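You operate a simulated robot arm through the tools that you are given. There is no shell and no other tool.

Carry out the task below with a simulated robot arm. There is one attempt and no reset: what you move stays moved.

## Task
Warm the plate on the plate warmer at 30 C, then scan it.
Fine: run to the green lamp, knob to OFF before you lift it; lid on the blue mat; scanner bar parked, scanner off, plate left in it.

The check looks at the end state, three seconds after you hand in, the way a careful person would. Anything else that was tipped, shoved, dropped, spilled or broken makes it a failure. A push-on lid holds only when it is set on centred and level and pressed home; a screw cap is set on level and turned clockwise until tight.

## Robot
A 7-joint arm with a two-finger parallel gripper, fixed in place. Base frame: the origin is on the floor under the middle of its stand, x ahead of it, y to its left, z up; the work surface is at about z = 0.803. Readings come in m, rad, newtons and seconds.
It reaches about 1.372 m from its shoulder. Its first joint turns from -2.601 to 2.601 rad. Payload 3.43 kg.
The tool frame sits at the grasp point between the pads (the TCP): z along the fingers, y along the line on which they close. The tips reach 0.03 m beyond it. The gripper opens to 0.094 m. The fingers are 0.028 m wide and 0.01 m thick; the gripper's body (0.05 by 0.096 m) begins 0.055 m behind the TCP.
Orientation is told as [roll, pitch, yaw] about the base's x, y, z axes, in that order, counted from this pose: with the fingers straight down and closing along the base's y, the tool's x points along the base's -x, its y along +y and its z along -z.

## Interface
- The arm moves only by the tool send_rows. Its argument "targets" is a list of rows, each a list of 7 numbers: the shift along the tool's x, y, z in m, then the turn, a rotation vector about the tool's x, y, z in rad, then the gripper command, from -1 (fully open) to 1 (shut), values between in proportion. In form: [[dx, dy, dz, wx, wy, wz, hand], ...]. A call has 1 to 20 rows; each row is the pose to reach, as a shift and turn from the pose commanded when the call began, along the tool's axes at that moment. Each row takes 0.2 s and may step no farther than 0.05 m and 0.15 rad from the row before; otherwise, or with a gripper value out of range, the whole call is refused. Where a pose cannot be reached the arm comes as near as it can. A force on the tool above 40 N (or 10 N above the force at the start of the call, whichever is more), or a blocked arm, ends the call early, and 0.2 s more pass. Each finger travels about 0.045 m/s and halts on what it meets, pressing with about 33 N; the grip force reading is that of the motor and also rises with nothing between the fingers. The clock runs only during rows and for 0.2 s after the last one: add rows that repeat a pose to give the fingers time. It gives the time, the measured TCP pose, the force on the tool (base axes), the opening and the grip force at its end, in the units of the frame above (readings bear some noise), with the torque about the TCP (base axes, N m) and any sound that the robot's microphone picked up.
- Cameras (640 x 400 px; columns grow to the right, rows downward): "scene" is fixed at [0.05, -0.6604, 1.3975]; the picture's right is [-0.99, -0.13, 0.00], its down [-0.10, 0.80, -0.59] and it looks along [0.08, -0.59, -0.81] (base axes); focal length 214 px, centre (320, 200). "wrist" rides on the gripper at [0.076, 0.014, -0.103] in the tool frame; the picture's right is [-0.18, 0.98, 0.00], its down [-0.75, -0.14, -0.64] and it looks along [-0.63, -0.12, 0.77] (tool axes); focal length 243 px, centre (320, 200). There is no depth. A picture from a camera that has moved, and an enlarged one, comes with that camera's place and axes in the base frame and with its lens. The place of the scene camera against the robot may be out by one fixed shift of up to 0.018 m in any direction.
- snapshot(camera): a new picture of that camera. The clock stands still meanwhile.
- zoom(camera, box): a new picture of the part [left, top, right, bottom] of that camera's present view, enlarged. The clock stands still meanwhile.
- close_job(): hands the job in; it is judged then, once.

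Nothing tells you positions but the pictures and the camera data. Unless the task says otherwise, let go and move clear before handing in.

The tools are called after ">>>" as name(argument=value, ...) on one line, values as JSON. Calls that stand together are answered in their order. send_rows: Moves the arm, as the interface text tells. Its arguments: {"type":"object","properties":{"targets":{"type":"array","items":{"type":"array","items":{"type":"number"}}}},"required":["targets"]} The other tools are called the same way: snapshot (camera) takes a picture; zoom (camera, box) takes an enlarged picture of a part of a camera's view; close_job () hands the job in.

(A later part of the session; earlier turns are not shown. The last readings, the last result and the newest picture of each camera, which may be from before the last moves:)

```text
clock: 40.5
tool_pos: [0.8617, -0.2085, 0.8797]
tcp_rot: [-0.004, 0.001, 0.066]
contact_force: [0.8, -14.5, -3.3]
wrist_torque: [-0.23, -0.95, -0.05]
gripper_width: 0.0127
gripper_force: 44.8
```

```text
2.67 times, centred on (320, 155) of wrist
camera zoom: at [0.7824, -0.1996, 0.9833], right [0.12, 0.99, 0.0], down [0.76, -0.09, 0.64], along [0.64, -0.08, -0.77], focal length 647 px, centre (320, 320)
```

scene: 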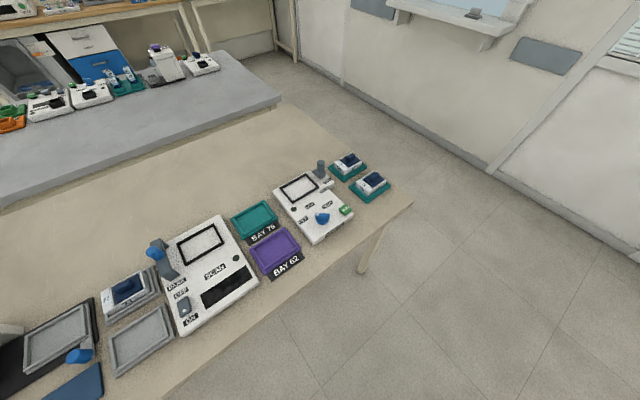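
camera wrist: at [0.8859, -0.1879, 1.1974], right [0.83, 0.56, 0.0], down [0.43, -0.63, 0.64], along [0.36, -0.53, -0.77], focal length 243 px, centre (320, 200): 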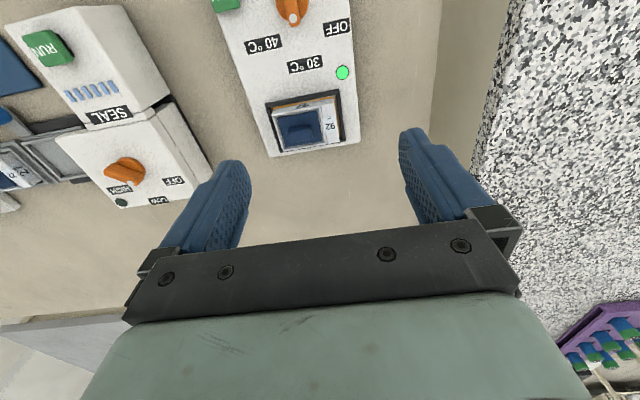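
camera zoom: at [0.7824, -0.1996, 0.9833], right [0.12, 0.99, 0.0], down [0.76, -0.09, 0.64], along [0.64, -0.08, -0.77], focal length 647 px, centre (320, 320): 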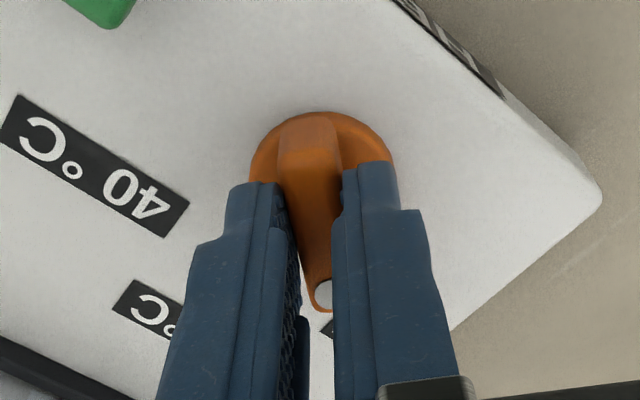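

The knob is at OFF; releasing and rising to check.

>>> send_rows(targets=[[0, 0, 0, 0, 0, 0, 0.6], [0, 0, 0, 0, 0, 0, 0.2], [0, 0, 0, 0, 0, 0, -0.3], [0, 0, 0, 0, 0, 0, -0.3], [0, 0, -0.01, 0, 0, 0, -0.3], [0, 0, -0.03, 0, 0, 0, -0.3], [0, 0, -0.055, 0, 0, 0, -0.3], [0, 0, -0.08, 0, 0, 0, -0.6], [0, 0, -0.1, 0, 0, 0, -1], [0, 0, -0.11, 0, 0, 0, -1], [0, 0, -0.11, 0, 0, 0, -1]])

>>> snapshot(camera="wrist")

>>> zoom(camera="wrist", box=[220, 20, 420, 170])

```text
clock: 42.9
tool_pos: [0.8611, -0.2052, 0.9913]
tcp_rot: [-0.002, 0.001, 0.064]
contact_force: [-0.5, 0.6, 0.6]
wrist_torque: [0.01, 0.01, -0.03]
gripper_width: 0.0938
gripper_force: 0.0
```

```text
taken
camera wrist: at [0.7824, -0.1982, 1.0942], right [0.12, 0.99, 0.0], down [0.76, -0.09, 0.64], along [0.64, -0.08, -0.77], focal length 243 px, centre (320, 200)
```

wrist: 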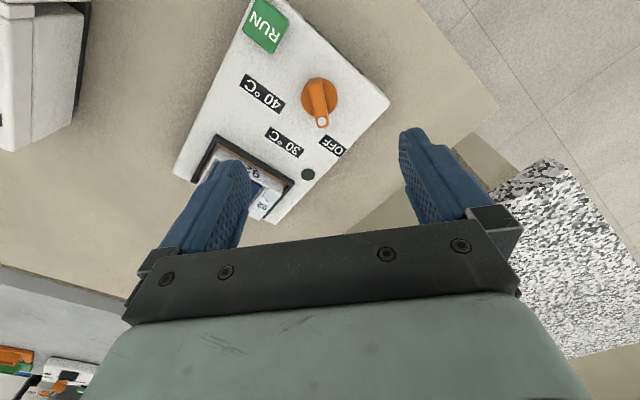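

```text
2.67 times, centred on (320, 95) of wrist
camera zoom: at [0.7824, -0.1982, 1.0942], right [0.12, 0.99, 0.0], down [0.76, -0.09, 0.64], along [0.64, -0.08, -0.77], focal length 647 px, centre (320, 480)
```

zoom: 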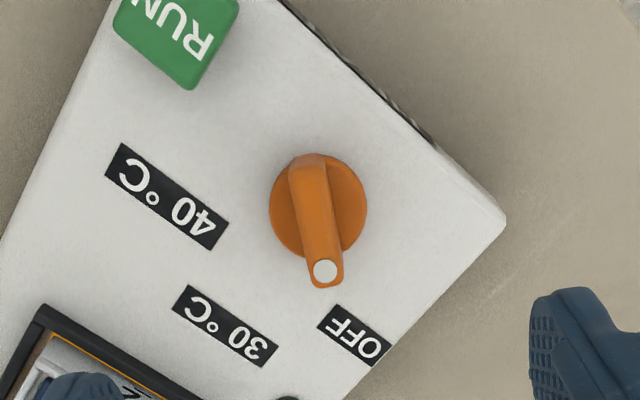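

Knob is at OFF and the lamp is dark. Next I turn the hand to +45° (fingers closing across the plate's short side) above the plate to measure plate and lid.

>>> send_rows(targets=[[-0.003, -0.005, -0.01, 0, 0, -0.03, -1], [-0.01, -0.014, -0.025, 0, 0, -0.1, -1], [-0.022, -0.03, -0.04, 0, 0, -0.19, -1], [-0.037, -0.05, -0.055, 0, 0, -0.29, -1], [-0.052, -0.071, -0.06, 0, 0, -0.4, -1], [-0.065, -0.09, -0.06, 0, 0, -0.51, -1], [-0.076, -0.105, -0.06, 0, 0, -0.61, -1], [-0.084, -0.115, -0.06, 0, 0, -0.68, -1], [-0.0871, -0.1197, -0.06, 0, 0, -0.715, -1], [-0.0871, -0.1197, -0.06, 0, 0, -0.721, -1], [-0.0871, -0.1197, -0.06, 0, 0, -0.721, -1]])

>>> snapshot(camera="wrist")

>>> zoom(camera="wrist", box=[240, 60, 400, 180])

```text
clock: 45.2
tool_pos: [0.956, -0.3206, 1.0499]
tcp_rot: [-0.001, 0.002, 0.785]
contact_force: [-0.7, 0.6, 0.4]
wrist_torque: [0.0, -0.02, 0.0]
gripper_width: 0.094
gripper_force: 0.1
```

```text
taken
camera wrist: at [0.8901, -0.3648, 1.1535], right [-0.56, 0.83, 0.0], down [0.63, 0.43, 0.64], along [0.53, 0.36, -0.77], focal length 243 px, centre (320, 200)
```

wrist: 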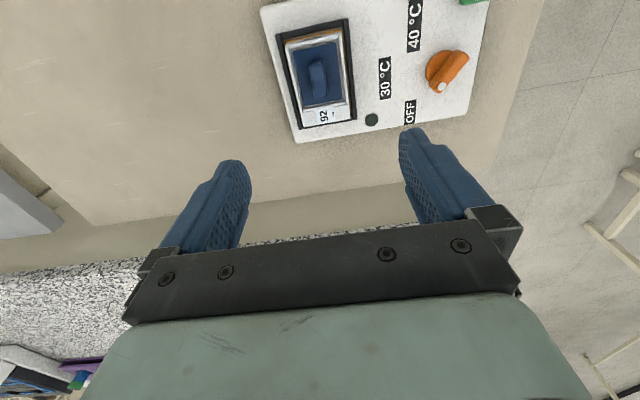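

```text
3.33 times, centred on (320, 120) of wrist
camera zoom: at [0.8901, -0.3648, 1.1535], right [-0.56, 0.83, 0.0], down [0.63, 0.43, 0.64], along [0.53, 0.36, -0.77], focal length 809 px, centre (320, 467)
```

zoom: 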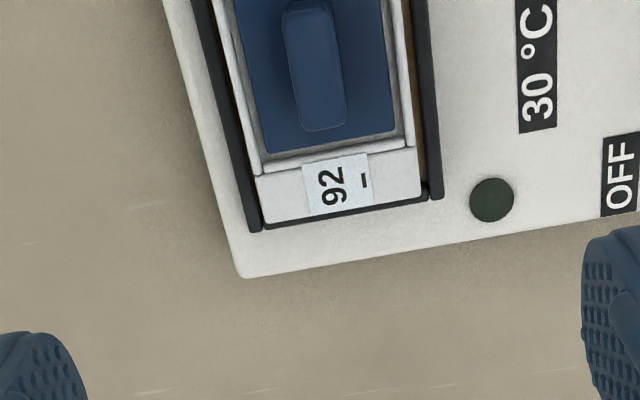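

>>> zoom(camera="wrist", box=[250, 10, 380, 150])

```text
2.86 times, centred on (315, 80) of wrist
camera zoom: at [0.8901, -0.3648, 1.1535], right [-0.56, 0.83, 0.0], down [0.63, 0.43, 0.64], along [0.53, 0.36, -0.77], focal length 693 px, centre (334, 543)
```

zoom: 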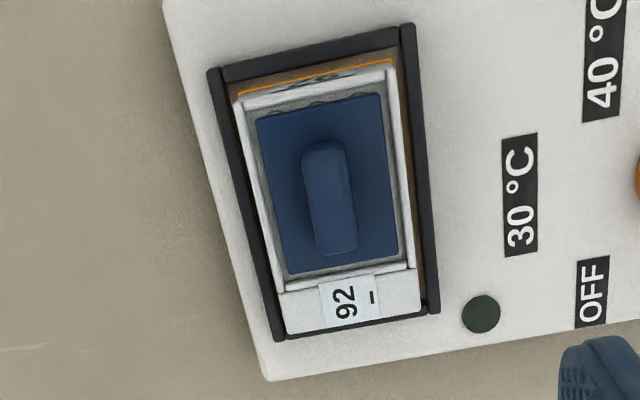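

Plate ≈ 90 × 60 mm, centred near (0.954, -0.320), top at z ≈ 0.857, well rim ≈ 0.840; the lid handle stands a bit higher. I'll descend straddling the plate, stopping partway to check.

>>> send_rows(targets=[[0.0005, 0, 0.01, 0, 0.002, 0, -1], [0.0014, 0.0005, 0.03, 0, 0.002, 0, -1], [0.0014, 0.0005, 0.055, 0, 0.002, 0, -1], [0.0014, 0.0005, 0.08, 0, 0.002, 0, -1], [0.0014, 0.0005, 0.1, 0, 0.002, 0, -1], [0.0014, 0.0005, 0.115, 0, 0.002, 0, -1], [0.0014, 0.0005, 0.12, 0, 0.002, 0, -1], [0.0014, 0.0005, 0.12, 0, 0.002, 0, -1]])

>>> snapshot(camera="wrist")

>>> zoom(camera="wrist", box=[220, 50, 430, 200])

```text
clock: 47.0
tool_pos: [0.9536, -0.3205, 0.9299]
tcp_rot: [0.0, 0.002, 0.786]
contact_force: [1.0, -0.2, -0.3]
wrist_torque: [-0.01, 0.01, -0.02]
gripper_width: 0.0941
gripper_force: 0.0
```

```text
taken
camera wrist: at [0.8887, -0.365, 1.0338], right [-0.56, 0.83, 0.0], down [0.63, 0.43, 0.64], along [0.53, 0.36, -0.77], focal length 243 px, centre (320, 200)
```

wrist: 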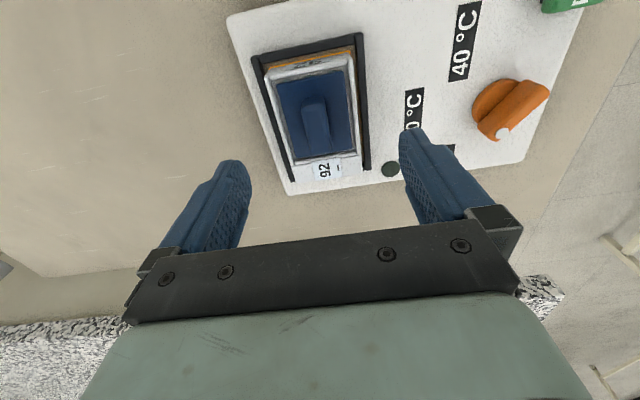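

```text
2.67 times, centred on (325, 125) of wrist
camera zoom: at [0.8887, -0.365, 1.0338], right [-0.56, 0.83, 0.0], down [0.63, 0.43, 0.64], along [0.53, 0.36, -0.77], focal length 647 px, centre (307, 400)
```

zoom: 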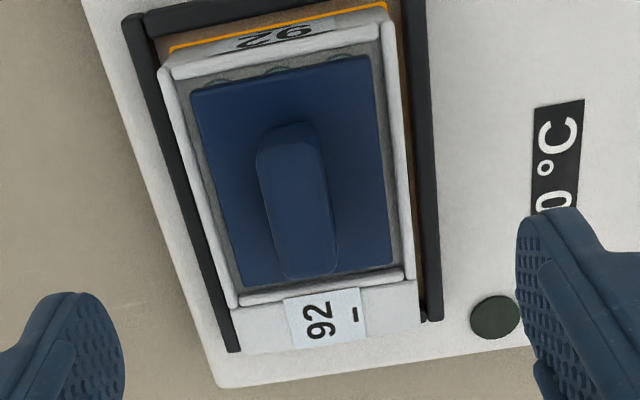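

Aligned within a millimetre. I'll go down to TCP z ≈ 0.876 (tips just above the rim) and close on the plate's sides.

>>> send_rows(targets=[[0, 0, 0.006, 0, 0, 0, -1], [0, 0, 0.02, 0, 0, 0, -1], [0, 0, 0.036, 0, 0, 0, -1], [0, 0, 0.048, 0, 0, 0, -1], [0, 0, 0.053, 0, 0, 0, -1], [0, 0, 0.054, 0, 0, 0, -1], [0, 0, 0.054, 0, 0, 0, -0.6], [0, 0, 0.054, 0, 0, 0, -0.4], [0, 0, 0.054, 0, 0, 0, -0.2], [0, 0, 0.054, 0, 0, 0, 0], [0, 0, 0.054, 0, 0, 0, 0], [0, 0, 0.054, 0, 0, 0, 0]])

>>> zoom(camera="wrist", box=[200, 50, 440, 230])

```text
clock: 49.6
tool_pos: [0.9546, -0.3215, 0.8768]
tcp_rot: [0.001, 0.005, 0.784]
contact_force: [0.0, -0.5, 0.1]
wrist_torque: [0.03, -0.04, 0.01]
gripper_width: 0.0594
gripper_force: 32.7
```

```text
2.22 times, centred on (320, 140) of wrist
camera zoom: at [0.8886, -0.3658, 0.98], right [-0.56, 0.83, 0.0], down [0.63, 0.43, 0.64], along [0.53, 0.36, -0.77], focal length 539 px, centre (320, 333)
```

zoom: 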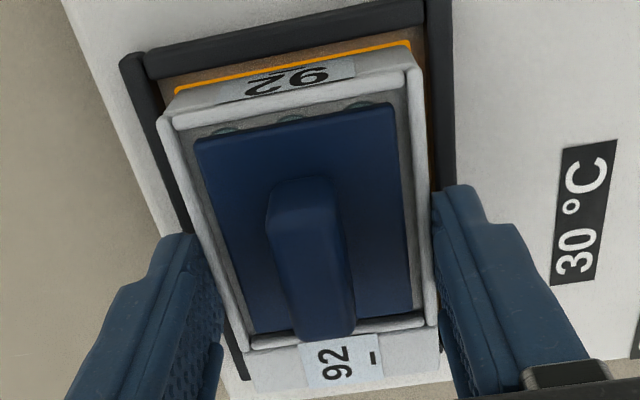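

Gripped at 59 mm. Now lifting slowly.

>>> send_rows(targets=[[0, 0, -0.004, 0, 0, 0, 0.1], [0, 0, -0.012, 0, 0, 0, 0.1], [0, 0, -0.025, 0, 0, 0, 0.1], [0, 0, -0.045, 0, 0, 0, 0.1], [0, 0, -0.07, 0, 0, 0, 0.1], [0, 0, -0.095, 0, 0, 0, 0.1], [0, 0, -0.115, 0, 0, 0, 0.1], [0, 0, -0.125, 0, 0, 0, 0.1], [0, 0, -0.13, 0, 0, 0, 0.1]])

>>> snapshot(camera="wrist")

```text
clock: 51.6
tool_pos: [0.955, -0.322, 1.008]
tcp_rot: [-0.001, 0.004, 0.785]
contact_force: [0.3, 0.2, -1.1]
wrist_torque: [-0.01, -0.05, 0.01]
gripper_width: 0.0596
gripper_force: 32.8
```

```text
taken
camera wrist: at [0.8893, -0.366, 1.1106], right [-0.56, 0.83, 0.0], down [0.63, 0.43, 0.64], along [0.53, 0.36, -0.77], focal length 243 px, centre (320, 200)
```

wrist: 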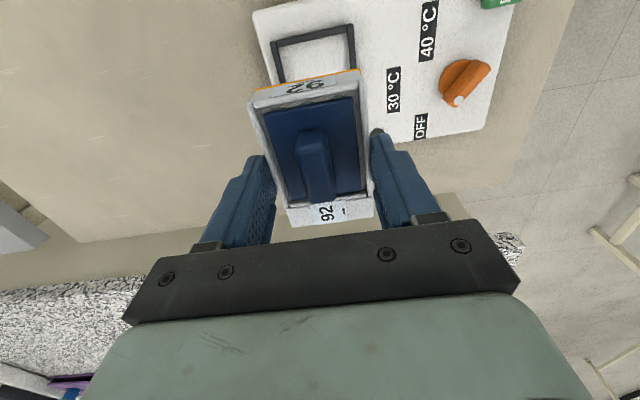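

Plate lifted level with its lid. I'll raise to clear the sealer and carry it along the bench toward the scanner in two stages.

>>> send_rows(targets=[[0.005, 0, -0.008, 0, 0, 0, 0.1], [0.017, 0, -0.02, 0, 0, 0, 0.1], [0.037, 0, -0.035, 0, 0, 0, 0.1], [0.065, 0, -0.05, 0, 0, 0, 0.1], [0.099, 0, -0.062, 0, 0, 0, 0.1], [0.135, 0, -0.07, 0, 0, 0, 0.1], [0.171, -0.001, -0.073, 0, 0, 0, 0.1], [0.207, -0.0015, -0.075, 0, 0, 0, 0.1], [0.243, -0.002, -0.075, 0, 0, 0, 0.1], [0.279, -0.0025, -0.075, 0, 0, 0, 0.1], [0.313, -0.003, -0.075, 0, 0, 0, 0.1], [0.345, -0.0035, -0.075, 0, 0, 0, 0.1], [0.375, -0.004, -0.075, 0, 0, 0, 0.1], [0.4, -0.0043, -0.075, 0, 0, 0, 0.1], [0.418, -0.0043, -0.075, 0, 0, 0, 0.1], [0.428, -0.0043, -0.075, 0, 0, 0, 0.1], [0.432, -0.0043, -0.075, 0, 0, 0, 0.1]])

>>> send_rows(targets=[[0.005, 0, 0, 0, 0, 0, 0.1], [0.017, 0, 0, 0, 0, 0, 0.1], [0.037, 0, 0, 0, 0, 0, 0.1], [0.065, 0, 0, 0, 0, 0, 0.1], [0.099, 0, 0, 0, 0, 0, 0.1], [0.135, 0, 0, 0, 0, 0, 0.1], [0.171, 0, 0, 0, 0, 0, 0.1], [0.207, 0, 0, 0, 0, 0, 0.1], [0.24, 0, 0, 0, 0, 0, 0.1], [0.268, 0, 0.004, 0, 0, 0, 0.1], [0.292, 0, 0.01, 0, 0, 0, 0.1], [0.31, 0, 0.018, 0, 0, 0, 0.1], [0.322, 0, 0.025, 0, 0, 0, 0.1], [0.328, 0, 0.03, 0, 0, 0, 0.1], [0.3292, 0, 0.033, 0, 0, 0, 0.1], [0.3292, 0, 0.033, 0, 0, 0, 0.1]])

>>> snapshot(camera="wrist")

>>> snapshot(camera="scene")

```text
clock: 55.2
tool_pos: [0.6523, -0.6281, 1.0814]
tcp_rot: [0.0, 0.005, 0.786]
contact_force: [0.3, 1.1, -1.0]
wrist_torque: [0.02, -0.04, 0.0]
gripper_width: 0.0597
gripper_force: 33.0
```

```text
clock: 58.6
tool_pos: [0.418, -0.8616, 1.0505]
tcp_rot: [0.001, 0.005, 0.786]
contact_force: [0.6, -0.5, -2.1]
wrist_torque: [-0.01, -0.01, 0.05]
gripper_width: 0.0594
gripper_force: 32.8
```

```text
taken
camera wrist: at [0.3536, -0.9066, 1.1543], right [-0.56, 0.83, 0.0], down [0.63, 0.43, 0.64], along [0.53, 0.36, -0.77], focal length 243 px, centre (320, 200)
```

wrist: 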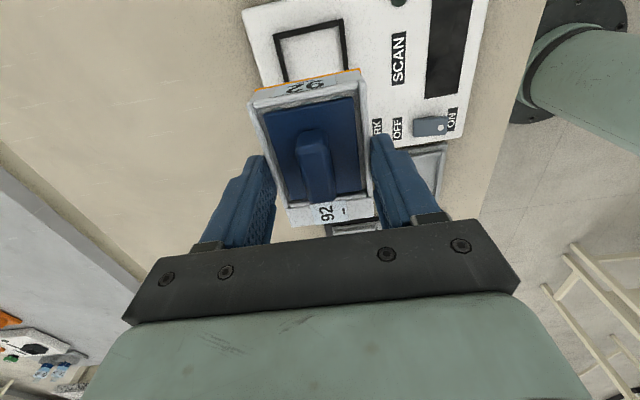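

```text
taken
```

scene: 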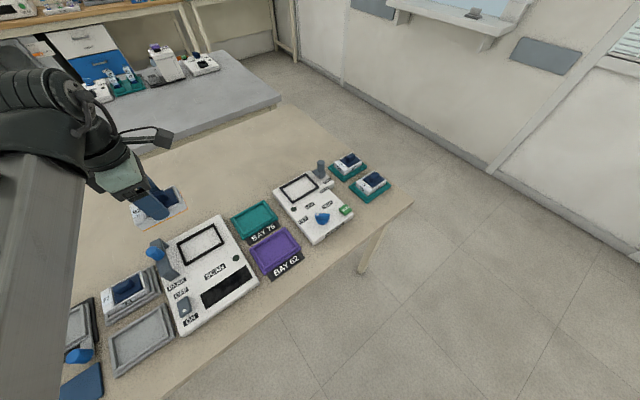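

>>> zoom(camera="wrist", box=[230, 0, 410, 130])

>>> zoom(camera="scene", box=[100, 160, 280, 300])

```text
3.08 times, centred on (320, 65) of wrist
camera zoom: at [0.3536, -0.9066, 1.1543], right [-0.56, 0.83, 0.0], down [0.63, 0.43, 0.64], along [0.53, 0.36, -0.77], focal length 746 px, centre (320, 615)
```

zoom: 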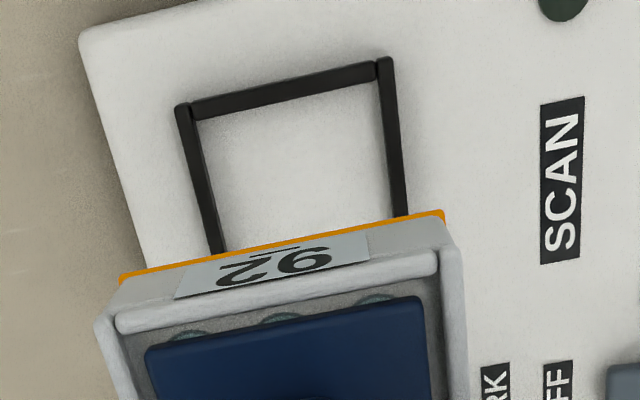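

```text
2.86 times, centred on (190, 230) of scene
camera zoom: at [0.05, -0.6604, 1.3975], right [-0.99, -0.13, 0.0], down [-0.1, 0.8, -0.59], along [0.08, -0.59, -0.81], focal length 613 px, centre (691, 114)
```

zoom: 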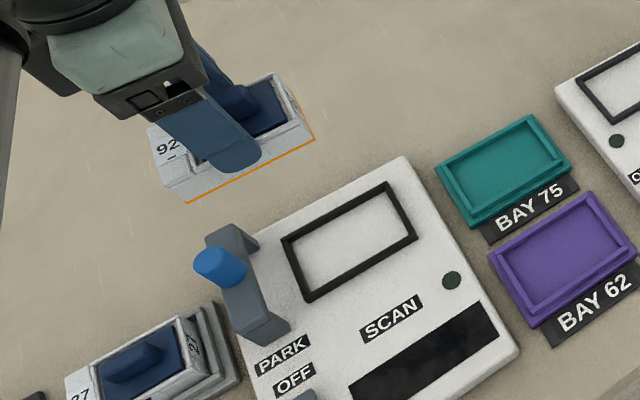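

The well is about 3 mm farther into the table than my hand; I'll correct that and lower partway to check.

>>> send_rows(targets=[[0, -0.001, 0.006, 0, 0, 0, 0.1], [0, -0.0032, 0.02, 0, 0, 0, 0.1], [0, -0.0032, 0.04, 0, 0, 0, 0.1], [0, -0.0032, 0.065, 0, 0, 0, 0.1], [0, -0.0032, 0.09, 0, 0, 0, 0.1], [0, -0.0032, 0.11, 0, 0, 0, 0.1], [0, -0.0032, 0.122, 0, 0, 0, 0.1], [0, -0.0032, 0.127, 0, 0, 0, 0.1], [0, -0.0032, 0.13, 0, 0, 0, 0.1], [0, -0.0032, 0.13, 0, 0, 0, 0.1]])

>>> zoom(camera="wrist", box=[220, 20, 420, 170])

>>> zoom(camera="scene", box=[130, 190, 270, 300])

```text
clock: 60.9
tool_pos: [0.4216, -0.8645, 0.9205]
tcp_rot: [0.002, 0.003, 0.785]
contact_force: [-0.1, -0.4, -1.1]
wrist_torque: [-0.01, 0.03, 0.02]
gripper_width: 0.0594
gripper_force: 32.7
```

```text
2.67 times, centred on (320, 95) of wrist
camera zoom: at [0.3558, -0.9092, 1.0244], right [-0.56, 0.83, 0.0], down [0.63, 0.43, 0.64], along [0.53, 0.36, -0.77], focal length 647 px, centre (320, 480)
```

zoom: 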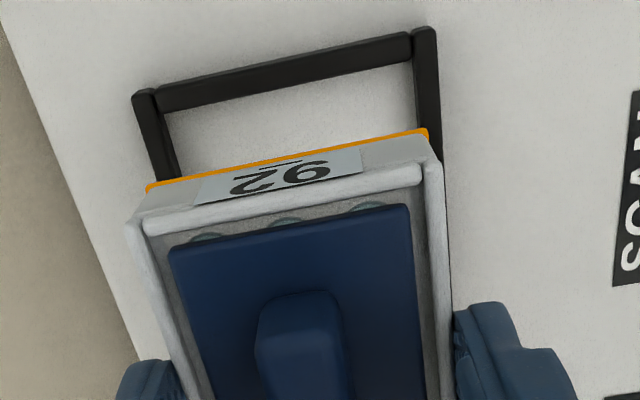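

```text
3.64 times, centred on (200, 245) of scene
camera zoom: at [0.05, -0.6604, 1.3975], right [-0.99, -0.13, 0.0], down [-0.1, 0.8, -0.59], along [0.08, -0.59, -0.81], focal length 780 px, centre (756, 36)
```

zoom: 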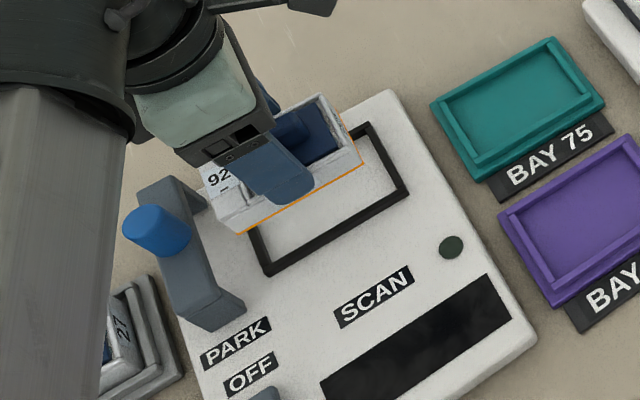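

Plate and well line up within about a millimetre. Lowering gently toward the well floor.

>>> send_rows(targets=[[0, 0, 0.005, 0, 0, 0, 0.1], [0, 0, 0.014, 0, 0, 0, 0.1], [0, 0, 0.024, 0, 0, 0, 0.1], [0, 0, 0.032, 0, 0, 0, 0.1], [0, 0, 0.037, 0, 0, 0, 0.1], [0, 0, 0.039, 0, 0, 0, 0.1], [0, 0, 0.039, 0, 0, 0, 0.1]])

>>> zoom(camera="wrist", box=[200, 30, 440, 210])

>>> zoom(camera="scene", box=[130, 190, 270, 300])

```text
clock: 62.5
tool_pos: [0.4215, -0.8641, 0.8819]
tcp_rot: [0.0, 0.003, 0.786]
contact_force: [0.9, 0.7, -1.1]
wrist_torque: [0.03, -0.01, 0.02]
gripper_width: 0.0594
gripper_force: 33.2
```

```text
2.22 times, centred on (320, 120) of wrist
camera zoom: at [0.3556, -0.9091, 0.9855], right [-0.56, 0.83, 0.0], down [0.63, 0.43, 0.64], along [0.53, 0.36, -0.77], focal length 539 px, centre (320, 378)
```

zoom: 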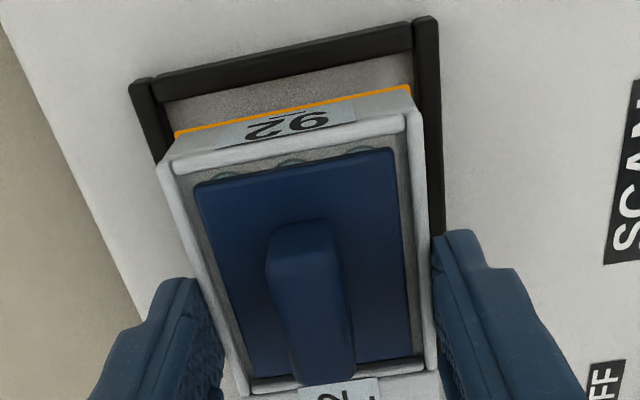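

```text
3.64 times, centred on (200, 245) of scene
camera zoom: at [0.05, -0.6604, 1.3975], right [-0.99, -0.13, 0.0], down [-0.1, 0.8, -0.59], along [0.08, -0.59, -0.81], focal length 780 px, centre (756, 36)
```

zoom: 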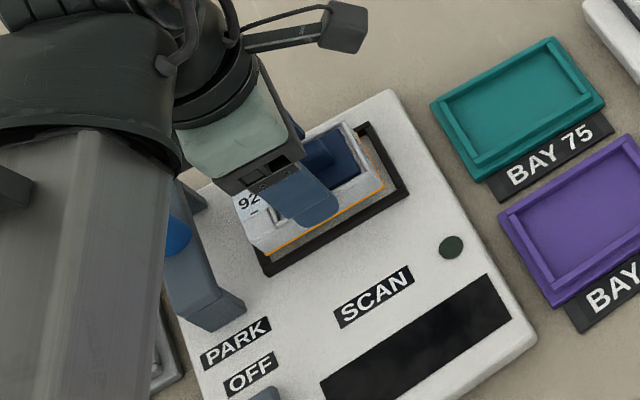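

>>> send_rows(targets=[[0, 0, 0.002, 0, 0, 0, 0.1], [0, 0, 0.004, 0, 0, 0, 0.1], [0, 0, 0.006, 0, 0, 0, 0.1], [0, 0, 0.007, 0, 0, 0, 0.1], [0, 0, 0.007, 0, 0, 0, 0.1]])

>>> zoom(camera="wrist", box=[200, 30, 440, 210])

```text
clock: 63.6
tool_pos: [0.4214, -0.8641, 0.8738]
tcp_rot: [-0.001, 0.004, 0.786]
contact_force: [0.1, 0.5, -0.7]
wrist_torque: [0.06, 0.0, 0.02]
gripper_width: 0.0594
gripper_force: 33.2
```

```text
2.22 times, centred on (320, 120) of wrist
camera zoom: at [0.3558, -0.9091, 0.9783], right [-0.56, 0.83, 0.0], down [0.63, 0.43, 0.64], along [0.53, 0.36, -0.77], focal length 539 px, centre (320, 378)
```

zoom: 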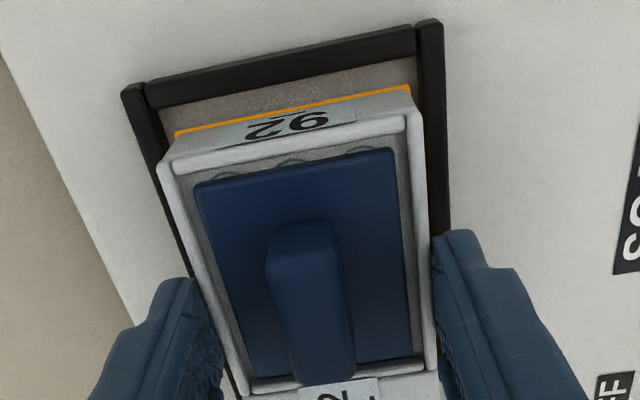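

>>> send_rows(targets=[[0, 0, 0.0015, 0, 0, 0, 0.1], [0, 0, 0.003, 0, 0, 0, 0.1], [0, 0, 0.004, 0, 0, 0, 0.1], [0, 0, 0.004, 0, 0, 0, 0.1]])

>>> zoom(camera="wrist", box=[200, 30, 440, 210])

```text
clock: 64.7
tool_pos: [0.4219, -0.8646, 0.8713]
tcp_rot: [0.001, 0.003, 0.785]
contact_force: [0.7, 0.1, -1.1]
wrist_torque: [-0.02, -0.01, -0.04]
gripper_width: 0.0596
gripper_force: 32.8
```

```text
2.22 times, centred on (320, 120) of wrist
camera zoom: at [0.3558, -0.9093, 0.9745], right [-0.56, 0.83, 0.0], down [0.63, 0.43, 0.64], along [0.53, 0.36, -0.77], focal length 539 px, centre (320, 378)
```

zoom: 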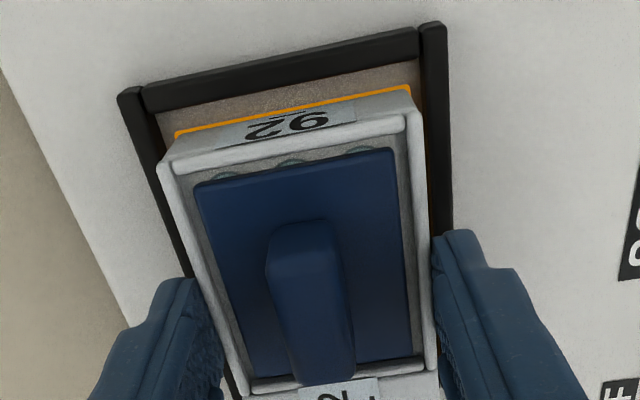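

>>> send_rows(targets=[[0, 0, 0.001, 0, 0, 0, 0.1], [0, 0, 0.002, 0, 0, 0, 0.1], [0, 0, 0.003, 0, 0, 0, 0.1], [0, 0, 0.003, 0, 0, 0, 0.1]])

>>> zoom(camera="wrist", box=[200, 30, 440, 210])

>>> zoom(camera="scene", box=[140, 200, 250, 290])

```text
clock: 65.7
tool_pos: [0.4215, -0.8646, 0.8676]
tcp_rot: [-0.003, 0.002, 0.784]
contact_force: [1.3, -1.3, 6.9]
wrist_torque: [0.15, 0.06, 0.03]
gripper_width: 0.0592
gripper_force: 32.7
```

```text
2.22 times, centred on (320, 120) of wrist
camera zoom: at [0.3555, -0.9092, 0.972], right [-0.56, 0.83, 0.0], down [0.63, 0.44, 0.64], along [0.53, 0.36, -0.77], focal length 539 px, centre (320, 378)
```

zoom: 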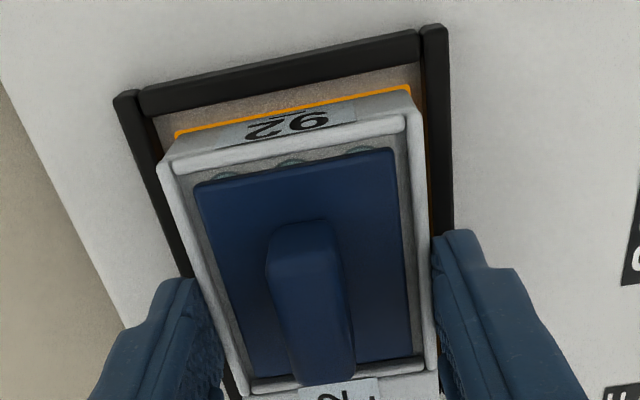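

```text
4.44 times, centred on (195, 245) of scene
camera zoom: at [0.05, -0.6604, 1.3975], right [-0.99, -0.13, 0.0], down [-0.1, 0.8, -0.59], along [0.08, -0.59, -0.81], focal length 953 px, centre (876, 0)
```

zoom: 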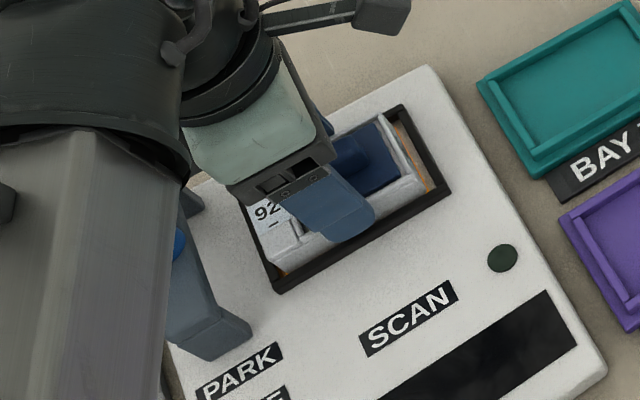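

Light contact (7 N up) with the plate inside the rim — it's seated. Releasing and rising to check.

>>> send_rows(targets=[[0, 0, 0, 0, 0, 0, -0.25], [0, 0, 0, 0, 0, 0, -0.4], [0, 0, 0, 0, 0, 0, -0.6], [0, 0, 0, 0, 0, 0, -0.6], [0, 0, 0, 0, 0, 0, -0.6]])

>>> zoom(camera="wrist", box=[200, 30, 440, 210])

>>> zoom(camera="scene", box=[140, 200, 250, 290])

```text
clock: 66.8
tool_pos: [0.4213, -0.8652, 0.8668]
tcp_rot: [0.0, 0.005, 0.784]
contact_force: [0.0, -0.6, 0.9]
wrist_torque: [-0.02, 0.01, 0.0]
gripper_width: 0.075
gripper_force: 0.1
```

```text
2.22 times, centred on (320, 120) of wrist
camera zoom: at [0.3555, -0.9092, 0.9713], right [-0.56, 0.83, 0.0], down [0.63, 0.43, 0.64], along [0.53, 0.36, -0.77], focal length 539 px, centre (320, 378)
```

zoom: 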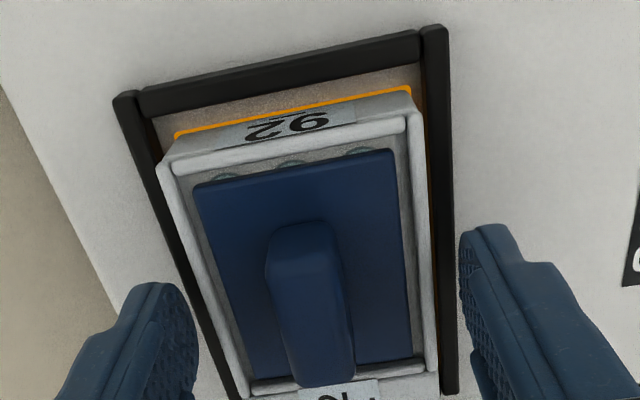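

```text
4.44 times, centred on (195, 245) of scene
camera zoom: at [0.05, -0.6604, 1.3975], right [-0.99, -0.13, 0.0], down [-0.1, 0.8, -0.59], along [0.08, -0.59, -0.81], focal length 953 px, centre (876, 0)
```

zoom: 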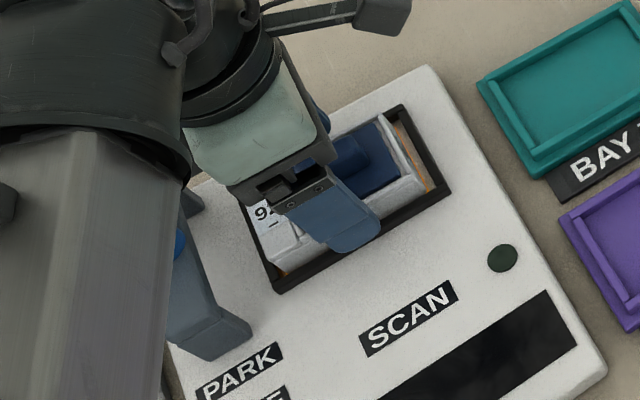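

>>> send_rows(targets=[[0, 0, -0.005, 0, 0, 0, -0.6], [0.002, 0, -0.02, 0, 0, 0, -0.6], [0.005, 0, -0.04, 0, 0, 0, -0.6], [0.008, 0, -0.06, 0, 0, 0, -0.6], [0.008, 0, -0.075, 0, 0, 0, -0.6], [0.008, 0, -0.08, 0, 0, 0, -0.6], [0.008, 0, -0.08, 0, 0, 0, -0.6]])

>>> snapshot(camera="wrist")

>>> zoom(camera="wrist", box=[230, 40, 420, 190])

>>> zoom(camera="scene", box=[140, 200, 250, 290])

```text
clock: 68.5
tool_pos: [0.416, -0.8701, 0.9481]
tcp_rot: [-0.001, 0.004, 0.786]
contact_force: [0.7, 0.1, 1.3]
wrist_torque: [0.03, 0.0, 0.02]
gripper_width: 0.0755
gripper_force: 0.1
```

```text
taken
camera wrist: at [0.3502, -0.9147, 1.0519], right [-0.56, 0.83, 0.0], down [0.63, 0.43, 0.64], along [0.53, 0.36, -0.77], focal length 243 px, centre (320, 200)
```

wrist: 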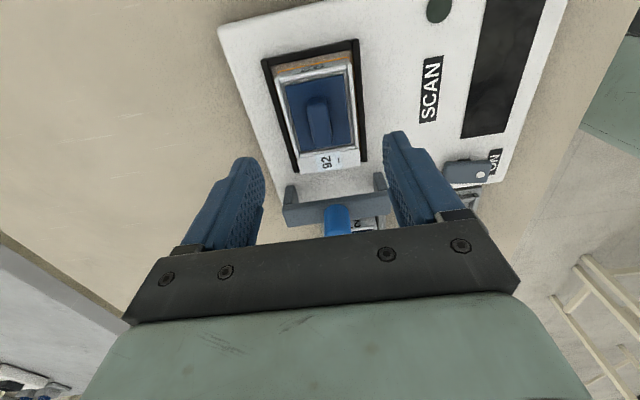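

```text
2.67 times, centred on (325, 115) of wrist
camera zoom: at [0.3502, -0.9147, 1.0519], right [-0.56, 0.83, 0.0], down [0.63, 0.43, 0.64], along [0.53, 0.36, -0.77], focal length 647 px, centre (307, 427)
```

zoom: 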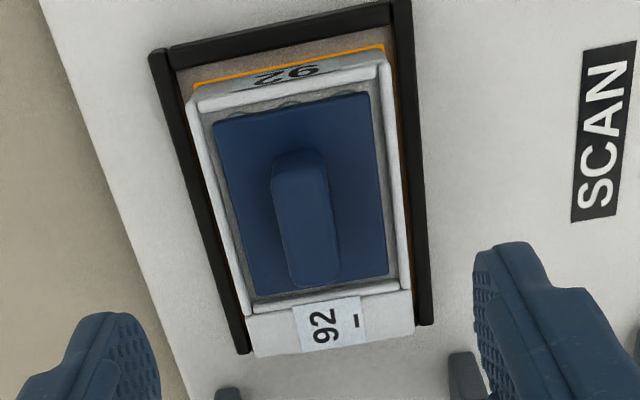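

```text
4.44 times, centred on (195, 245) of scene
camera zoom: at [0.05, -0.6604, 1.3975], right [-0.99, -0.13, 0.0], down [-0.1, 0.8, -0.59], along [0.08, -0.59, -0.81], focal length 953 px, centre (876, 0)
```

zoom: 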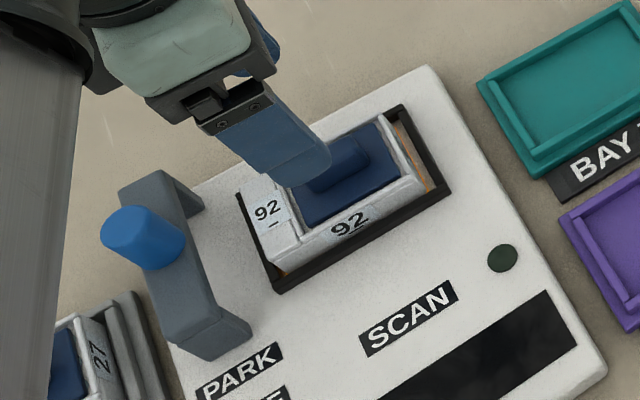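

>>> zoom(camera="scene", box=[175, 210, 245, 270])

```text
6.67 times, centred on (210, 240) of scene
camera zoom: at [0.05, -0.6604, 1.3975], right [-0.99, -0.13, 0.0], down [-0.1, 0.8, -0.59], along [0.08, -0.59, -0.81], focal length 1430 px, centre (1053, -67)
```

zoom: 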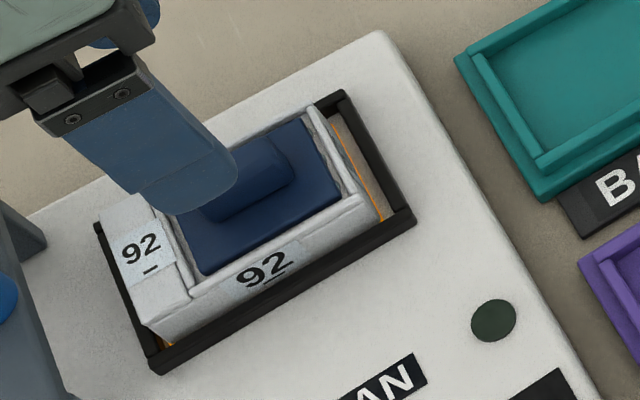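

The plate sits inside the scanner's rim. Next, the lid: handle centre is just about under the hand; I'll descend to grip it.

>>> send_rows(targets=[[0.001, 0, 0.006, 0, 0, 0, -0.6], [0.002, 0, 0.02, 0, 0, 0, -0.4], [0.002, 0, 0.038, 0, 0, 0, -0.3], [0.002, 0, 0.053, 0, 0, 0, -0.3], [0.002, 0, 0.061, 0, 0, 0, -0.3], [0.002, 0, 0.063, 0, 0, 0, -0.3], [0.002, 0, 0.063, 0, 0, 0, -0.3]])

>>> zoom(camera="wrist", box=[220, 70, 420, 220])

>>> zoom(camera="scene", box=[160, 200, 260, 280])

```text
clock: 70.0
tool_pos: [0.4142, -0.8705, 0.8852]
tcp_rot: [0.0, 0.003, 0.785]
contact_force: [0.0, 0.6, -0.9]
wrist_torque: [0.02, -0.01, -0.03]
gripper_width: 0.0611
gripper_force: 0.0
```

```text
2.67 times, centred on (320, 145) of wrist
camera zoom: at [0.3488, -0.916, 0.9885], right [-0.56, 0.83, 0.0], down [0.63, 0.43, 0.64], along [0.53, 0.36, -0.77], focal length 647 px, centre (320, 347)
```

zoom: 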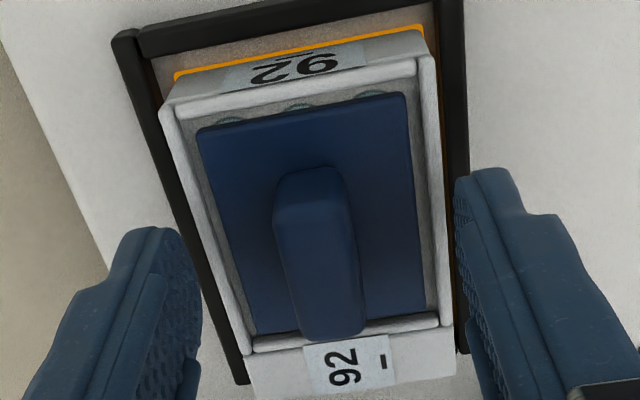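

```text
5.00 times, centred on (210, 240) of scene
camera zoom: at [0.05, -0.6604, 1.3975], right [-0.99, -0.13, 0.0], down [-0.1, 0.8, -0.59], along [0.08, -0.59, -0.81], focal length 1072 px, centre (870, 0)
```

zoom: 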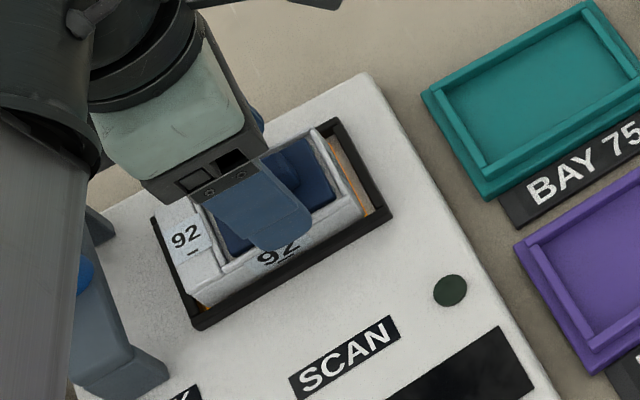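

>>> send_rows(targets=[[0, 0, 0, 0, 0, 0, 0], [0, 0, 0, 0, 0, 0, 0.3], [0, 0, 0, 0, 0, 0, 0.6], [0, 0, 0, 0, 0, 0, 0.9], [0, 0, 0, 0, 0, 0, 0.9], [0, 0, 0, 0, 0, 0, 0.9]])

>>> zoom(camera="wrist", box=[220, 70, 420, 220])

```text
clock: 71.5
tool_pos: [0.4144, -0.8716, 0.8853]
tcp_rot: [-0.002, 0.004, 0.787]
contact_force: [-0.3, -0.1, -0.8]
wrist_torque: [-0.01, 0.04, 0.02]
gripper_width: 0.0145
gripper_force: 32.9
```

```text
2.67 times, centred on (320, 145) of wrist
camera zoom: at [0.3488, -0.916, 0.9885], right [-0.56, 0.83, 0.0], down [0.63, 0.43, 0.64], along [0.53, 0.36, -0.77], focal length 647 px, centre (320, 347)
```

zoom: 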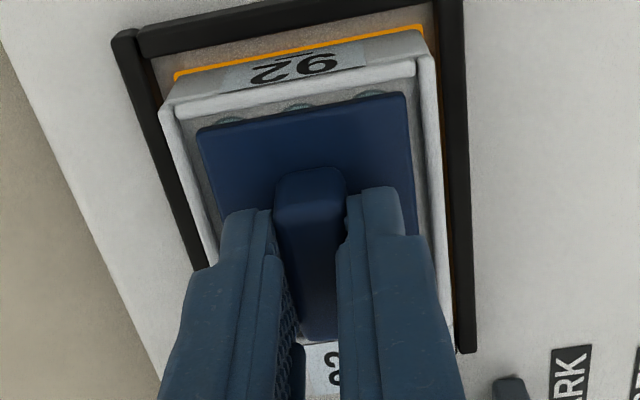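

Handle gripped (14.5 mm). Lifting a centimetre to see whether the lid comes free without the plate.

>>> send_rows(targets=[[0, 0, -0.001, 0, 0, 0, 0.9], [0, 0, -0.003, 0, 0, 0, 0.9], [0, 0, -0.006, 0, 0, 0, 0.9], [0, 0, -0.009, 0, 0, 0, 0.9], [0, 0, -0.012, 0, 0, 0, 0.9]])

>>> zoom(camera="wrist", box=[220, 70, 420, 220])

>>> zoom(camera="scene", box=[160, 200, 260, 280])

```text
clock: 72.7
tool_pos: [0.4145, -0.8712, 0.8964]
tcp_rot: [-0.001, 0.004, 0.784]
contact_force: [0.2, 0.0, 0.0]
wrist_torque: [-0.01, -0.02, 0.03]
gripper_width: 0.0146
gripper_force: 33.2
```

```text
2.67 times, centred on (320, 145) of wrist
camera zoom: at [0.3485, -0.9162, 1.0006], right [-0.56, 0.83, 0.0], down [0.63, 0.43, 0.64], along [0.53, 0.36, -0.77], focal length 647 px, centre (320, 347)
```

zoom: 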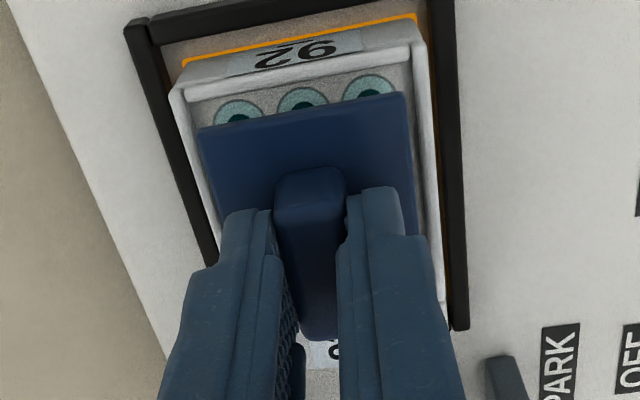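

```text
5.00 times, centred on (210, 240) of scene
camera zoom: at [0.05, -0.6604, 1.3975], right [-0.99, -0.13, 0.0], down [-0.1, 0.8, -0.59], along [0.08, -0.59, -0.81], focal length 1072 px, centre (870, 0)
```

zoom: 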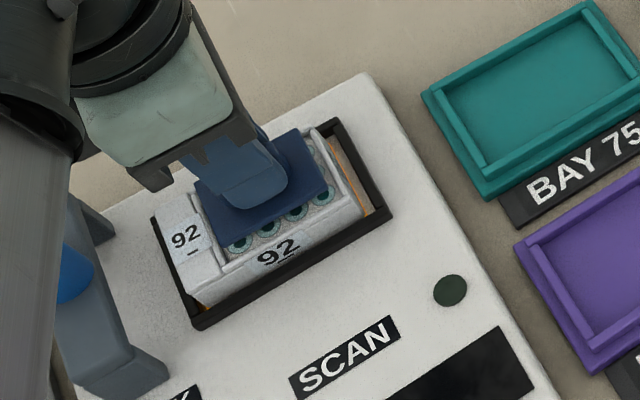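

The lid is free and the plate stays put. I'll raise it and carry it toward the blue mat near (0.533, -0.522), stopping high to look.

>>> send_rows(targets=[[0, 0, -0.008, 0, 0, 0, 0.9], [0, 0, -0.025, 0, 0, 0, 0.9], [0, 0, -0.05, 0, 0, 0, 0.9], [-0.003, 0.0015, -0.08, 0, 0, 0, 0.9], [-0.012, 0.006, -0.11, 0, 0, 0, 0.9], [-0.028, 0.014, -0.13, 0, 0, 0, 0.9], [-0.05, 0.025, -0.145, 0, 0, 0, 0.9], [-0.078, 0.038, -0.155, 0, 0, 0, 0.9], [-0.108, 0.053, -0.155, 0, 0, 0, 0.9], [-0.139, 0.068, -0.155, 0, 0, 0, 0.9], [-0.17, 0.084, -0.155, 0, 0, 0, 0.9], [-0.201, 0.099, -0.155, 0, 0, 0, 0.9], [-0.231, 0.114, -0.155, 0, 0, 0, 0.9], [-0.259, 0.128, -0.155, 0, 0, 0, 0.9], [-0.284, 0.14, -0.155, 0, 0, 0, 0.9], [-0.305, 0.15, -0.155, 0, 0, 0, 0.9], [-0.32, 0.158, -0.155, 0, 0, 0, 0.9], [-0.328, 0.162, -0.155, 0, 0, 0, 0.9], [-0.331, 0.163, -0.155, 0, 0, 0, 0.9], [-0.331, 0.163, -0.155, 0, 0, 0, 0.9]])

>>> snapshot(camera="wrist")

>>> snapshot(camera="scene")

```text
clock: 76.8
tool_pos: [0.5334, -0.5221, 1.0511]
tcp_rot: [0.0, 0.002, 0.786]
contact_force: [-0.1, 0.4, -0.9]
wrist_torque: [0.01, -0.04, -0.02]
gripper_width: 0.0145
gripper_force: 32.7
```

```text
taken
camera wrist: at [0.4674, -0.5662, 1.1547], right [-0.56, 0.83, 0.0], down [0.63, 0.43, 0.64], along [0.53, 0.36, -0.77], focal length 243 px, centre (320, 200)
```

wrist: 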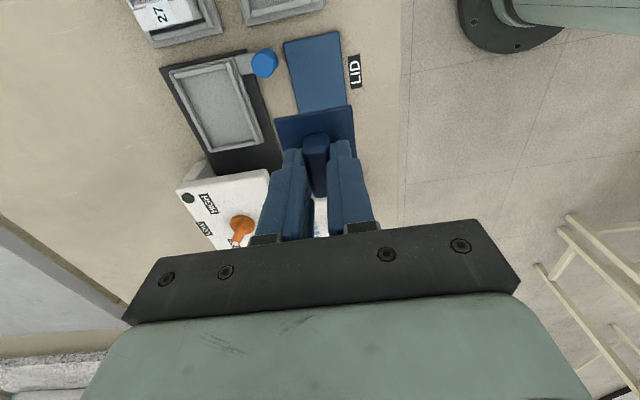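

```text
taken
```

scene: 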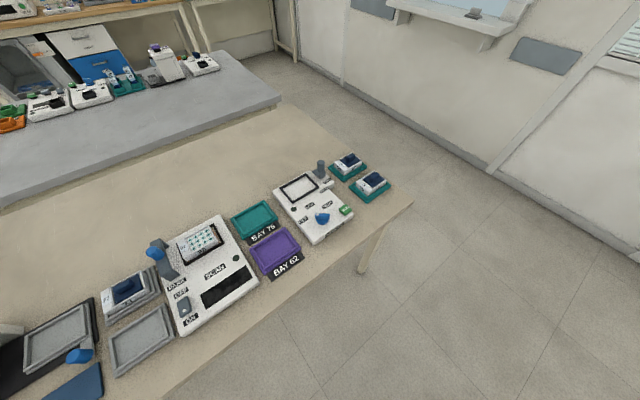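

The mat is centred near s/n giving (0.537, -0.521); I'll shift a few millimetres and descend most of the way.

>>> send_rows(targets=[[-0.001, -0.001, 0.006, 0, 0, 0, 0.9], [-0.003, -0.002, 0.02, 0, 0, 0, 0.9], [-0.005, -0.0036, 0.045, 0, 0, 0, 0.9], [-0.005, -0.0036, 0.075, 0, 0, 0, 0.9], [-0.005, -0.0036, 0.105, 0, 0, 0, 0.9], [-0.005, -0.0036, 0.135, 0, 0, 0, 0.9], [-0.005, -0.0036, 0.155, 0, 0, 0, 0.9], [-0.005, -0.0036, 0.168, 0, 0, 0, 0.9], [-0.005, -0.0036, 0.175, 0, 0, 0, 0.9], [-0.005, -0.0036, 0.178, 0, 0, 0, 0.9], [-0.005, -0.0036, 0.178, 0, 0, 0, 0.9]])

>>> snapshot(camera="wrist")

>>> zoom(camera="scene", box=[0, 300, 160, 400])

```text
clock: 79.2
tool_pos: [0.54, -0.5219, 0.8723]
tcp_rot: [0.0, 0.005, 0.785]
contact_force: [-0.1, 0.3, -0.4]
wrist_torque: [-0.01, 0.01, 0.0]
gripper_width: 0.0144
gripper_force: 32.9
```

```text
taken
camera wrist: at [0.4738, -0.566, 0.976], right [-0.56, 0.83, 0.0], down [0.63, 0.43, 0.64], along [0.53, 0.36, -0.77], focal length 243 px, centre (320, 200)
```

wrist: 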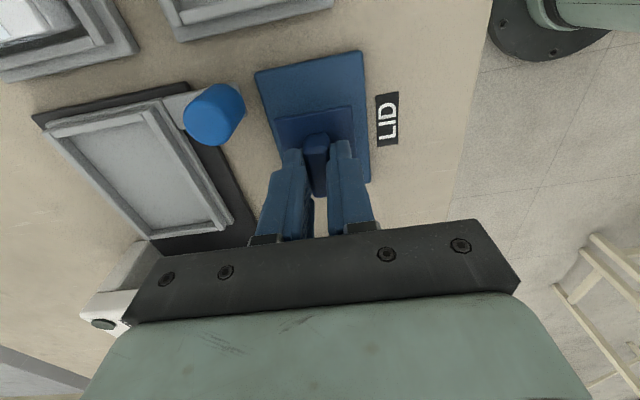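

```text
4.00 times, centred on (80, 350) of scene
camera zoom: at [0.05, -0.6604, 1.3975], right [-0.99, -0.13, 0.0], down [-0.1, 0.8, -0.59], along [0.08, -0.59, -0.81], focal length 858 px, centre (1280, -400)
```

zoom: 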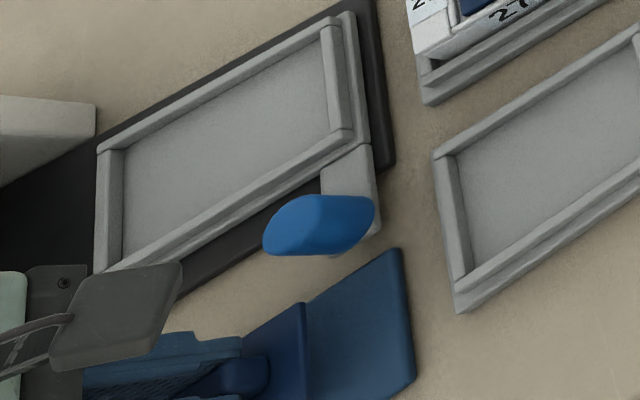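

>>> send_rows(targets=[[0, 0, 0.004, 0, 0, 0, 0.9], [0, 0, 0.009, 0, 0, 0, 0.9], [0, 0, 0.013, 0, 0, 0, 0.9], [0, 0, 0.015, 0, 0, 0, 0.9], [0, 0, 0.015, 0, 0, 0, 0.9]])

>>> zoom(camera="wrist", box=[220, 40, 420, 200])

```text
clock: 80.5
tool_pos: [0.5394, -0.5207, 0.8582]
tcp_rot: [0.001, 0.004, 0.784]
contact_force: [-0.3, 0.5, -1.3]
wrist_torque: [-0.02, -0.04, 0.03]
gripper_width: 0.0147
gripper_force: 33.0
```

```text
2.50 times, centred on (320, 120) of wrist
camera zoom: at [0.4734, -0.5658, 0.9613], right [-0.56, 0.83, 0.0], down [0.63, 0.43, 0.64], along [0.53, 0.36, -0.77], focal length 606 px, centre (320, 400)
```

zoom: 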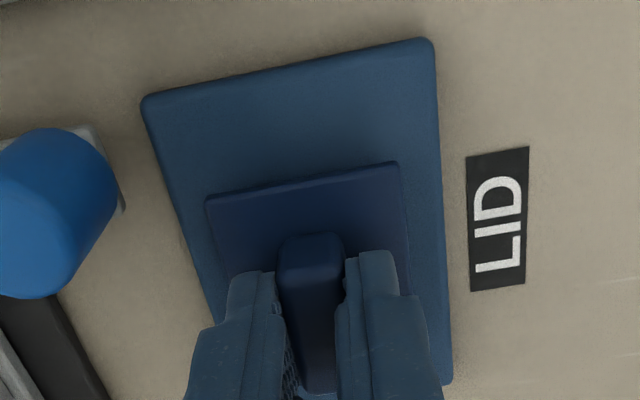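

>>> send_rows(targets=[[0, 0, 0.002, 0, 0, 0, 0.9], [0, 0, 0.004, 0, 0, 0, 0.9], [0, 0, 0.006, 0, 0, 0, 0.9], [0, 0, 0.006, 0, 0, 0, 0.9]])

>>> zoom(camera="wrist", box=[220, 40, 420, 200])

```text
clock: 81.5
tool_pos: [0.5396, -0.5206, 0.8513]
tcp_rot: [0.0, 0.003, 0.785]
contact_force: [0.9, -0.4, 0.6]
wrist_torque: [-0.04, -0.01, 0.03]
gripper_width: 0.0145
gripper_force: 33.3
```

```text
2.50 times, centred on (320, 120) of wrist
camera zoom: at [0.4732, -0.566, 0.9554], right [-0.56, 0.83, 0.0], down [0.63, 0.43, 0.64], along [0.53, 0.36, -0.77], focal length 606 px, centre (320, 400)
```

zoom: 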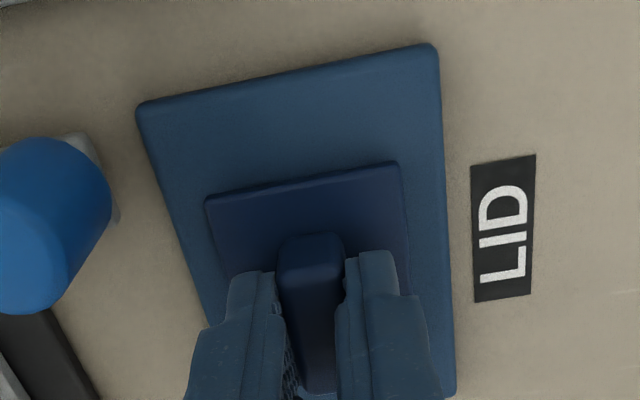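

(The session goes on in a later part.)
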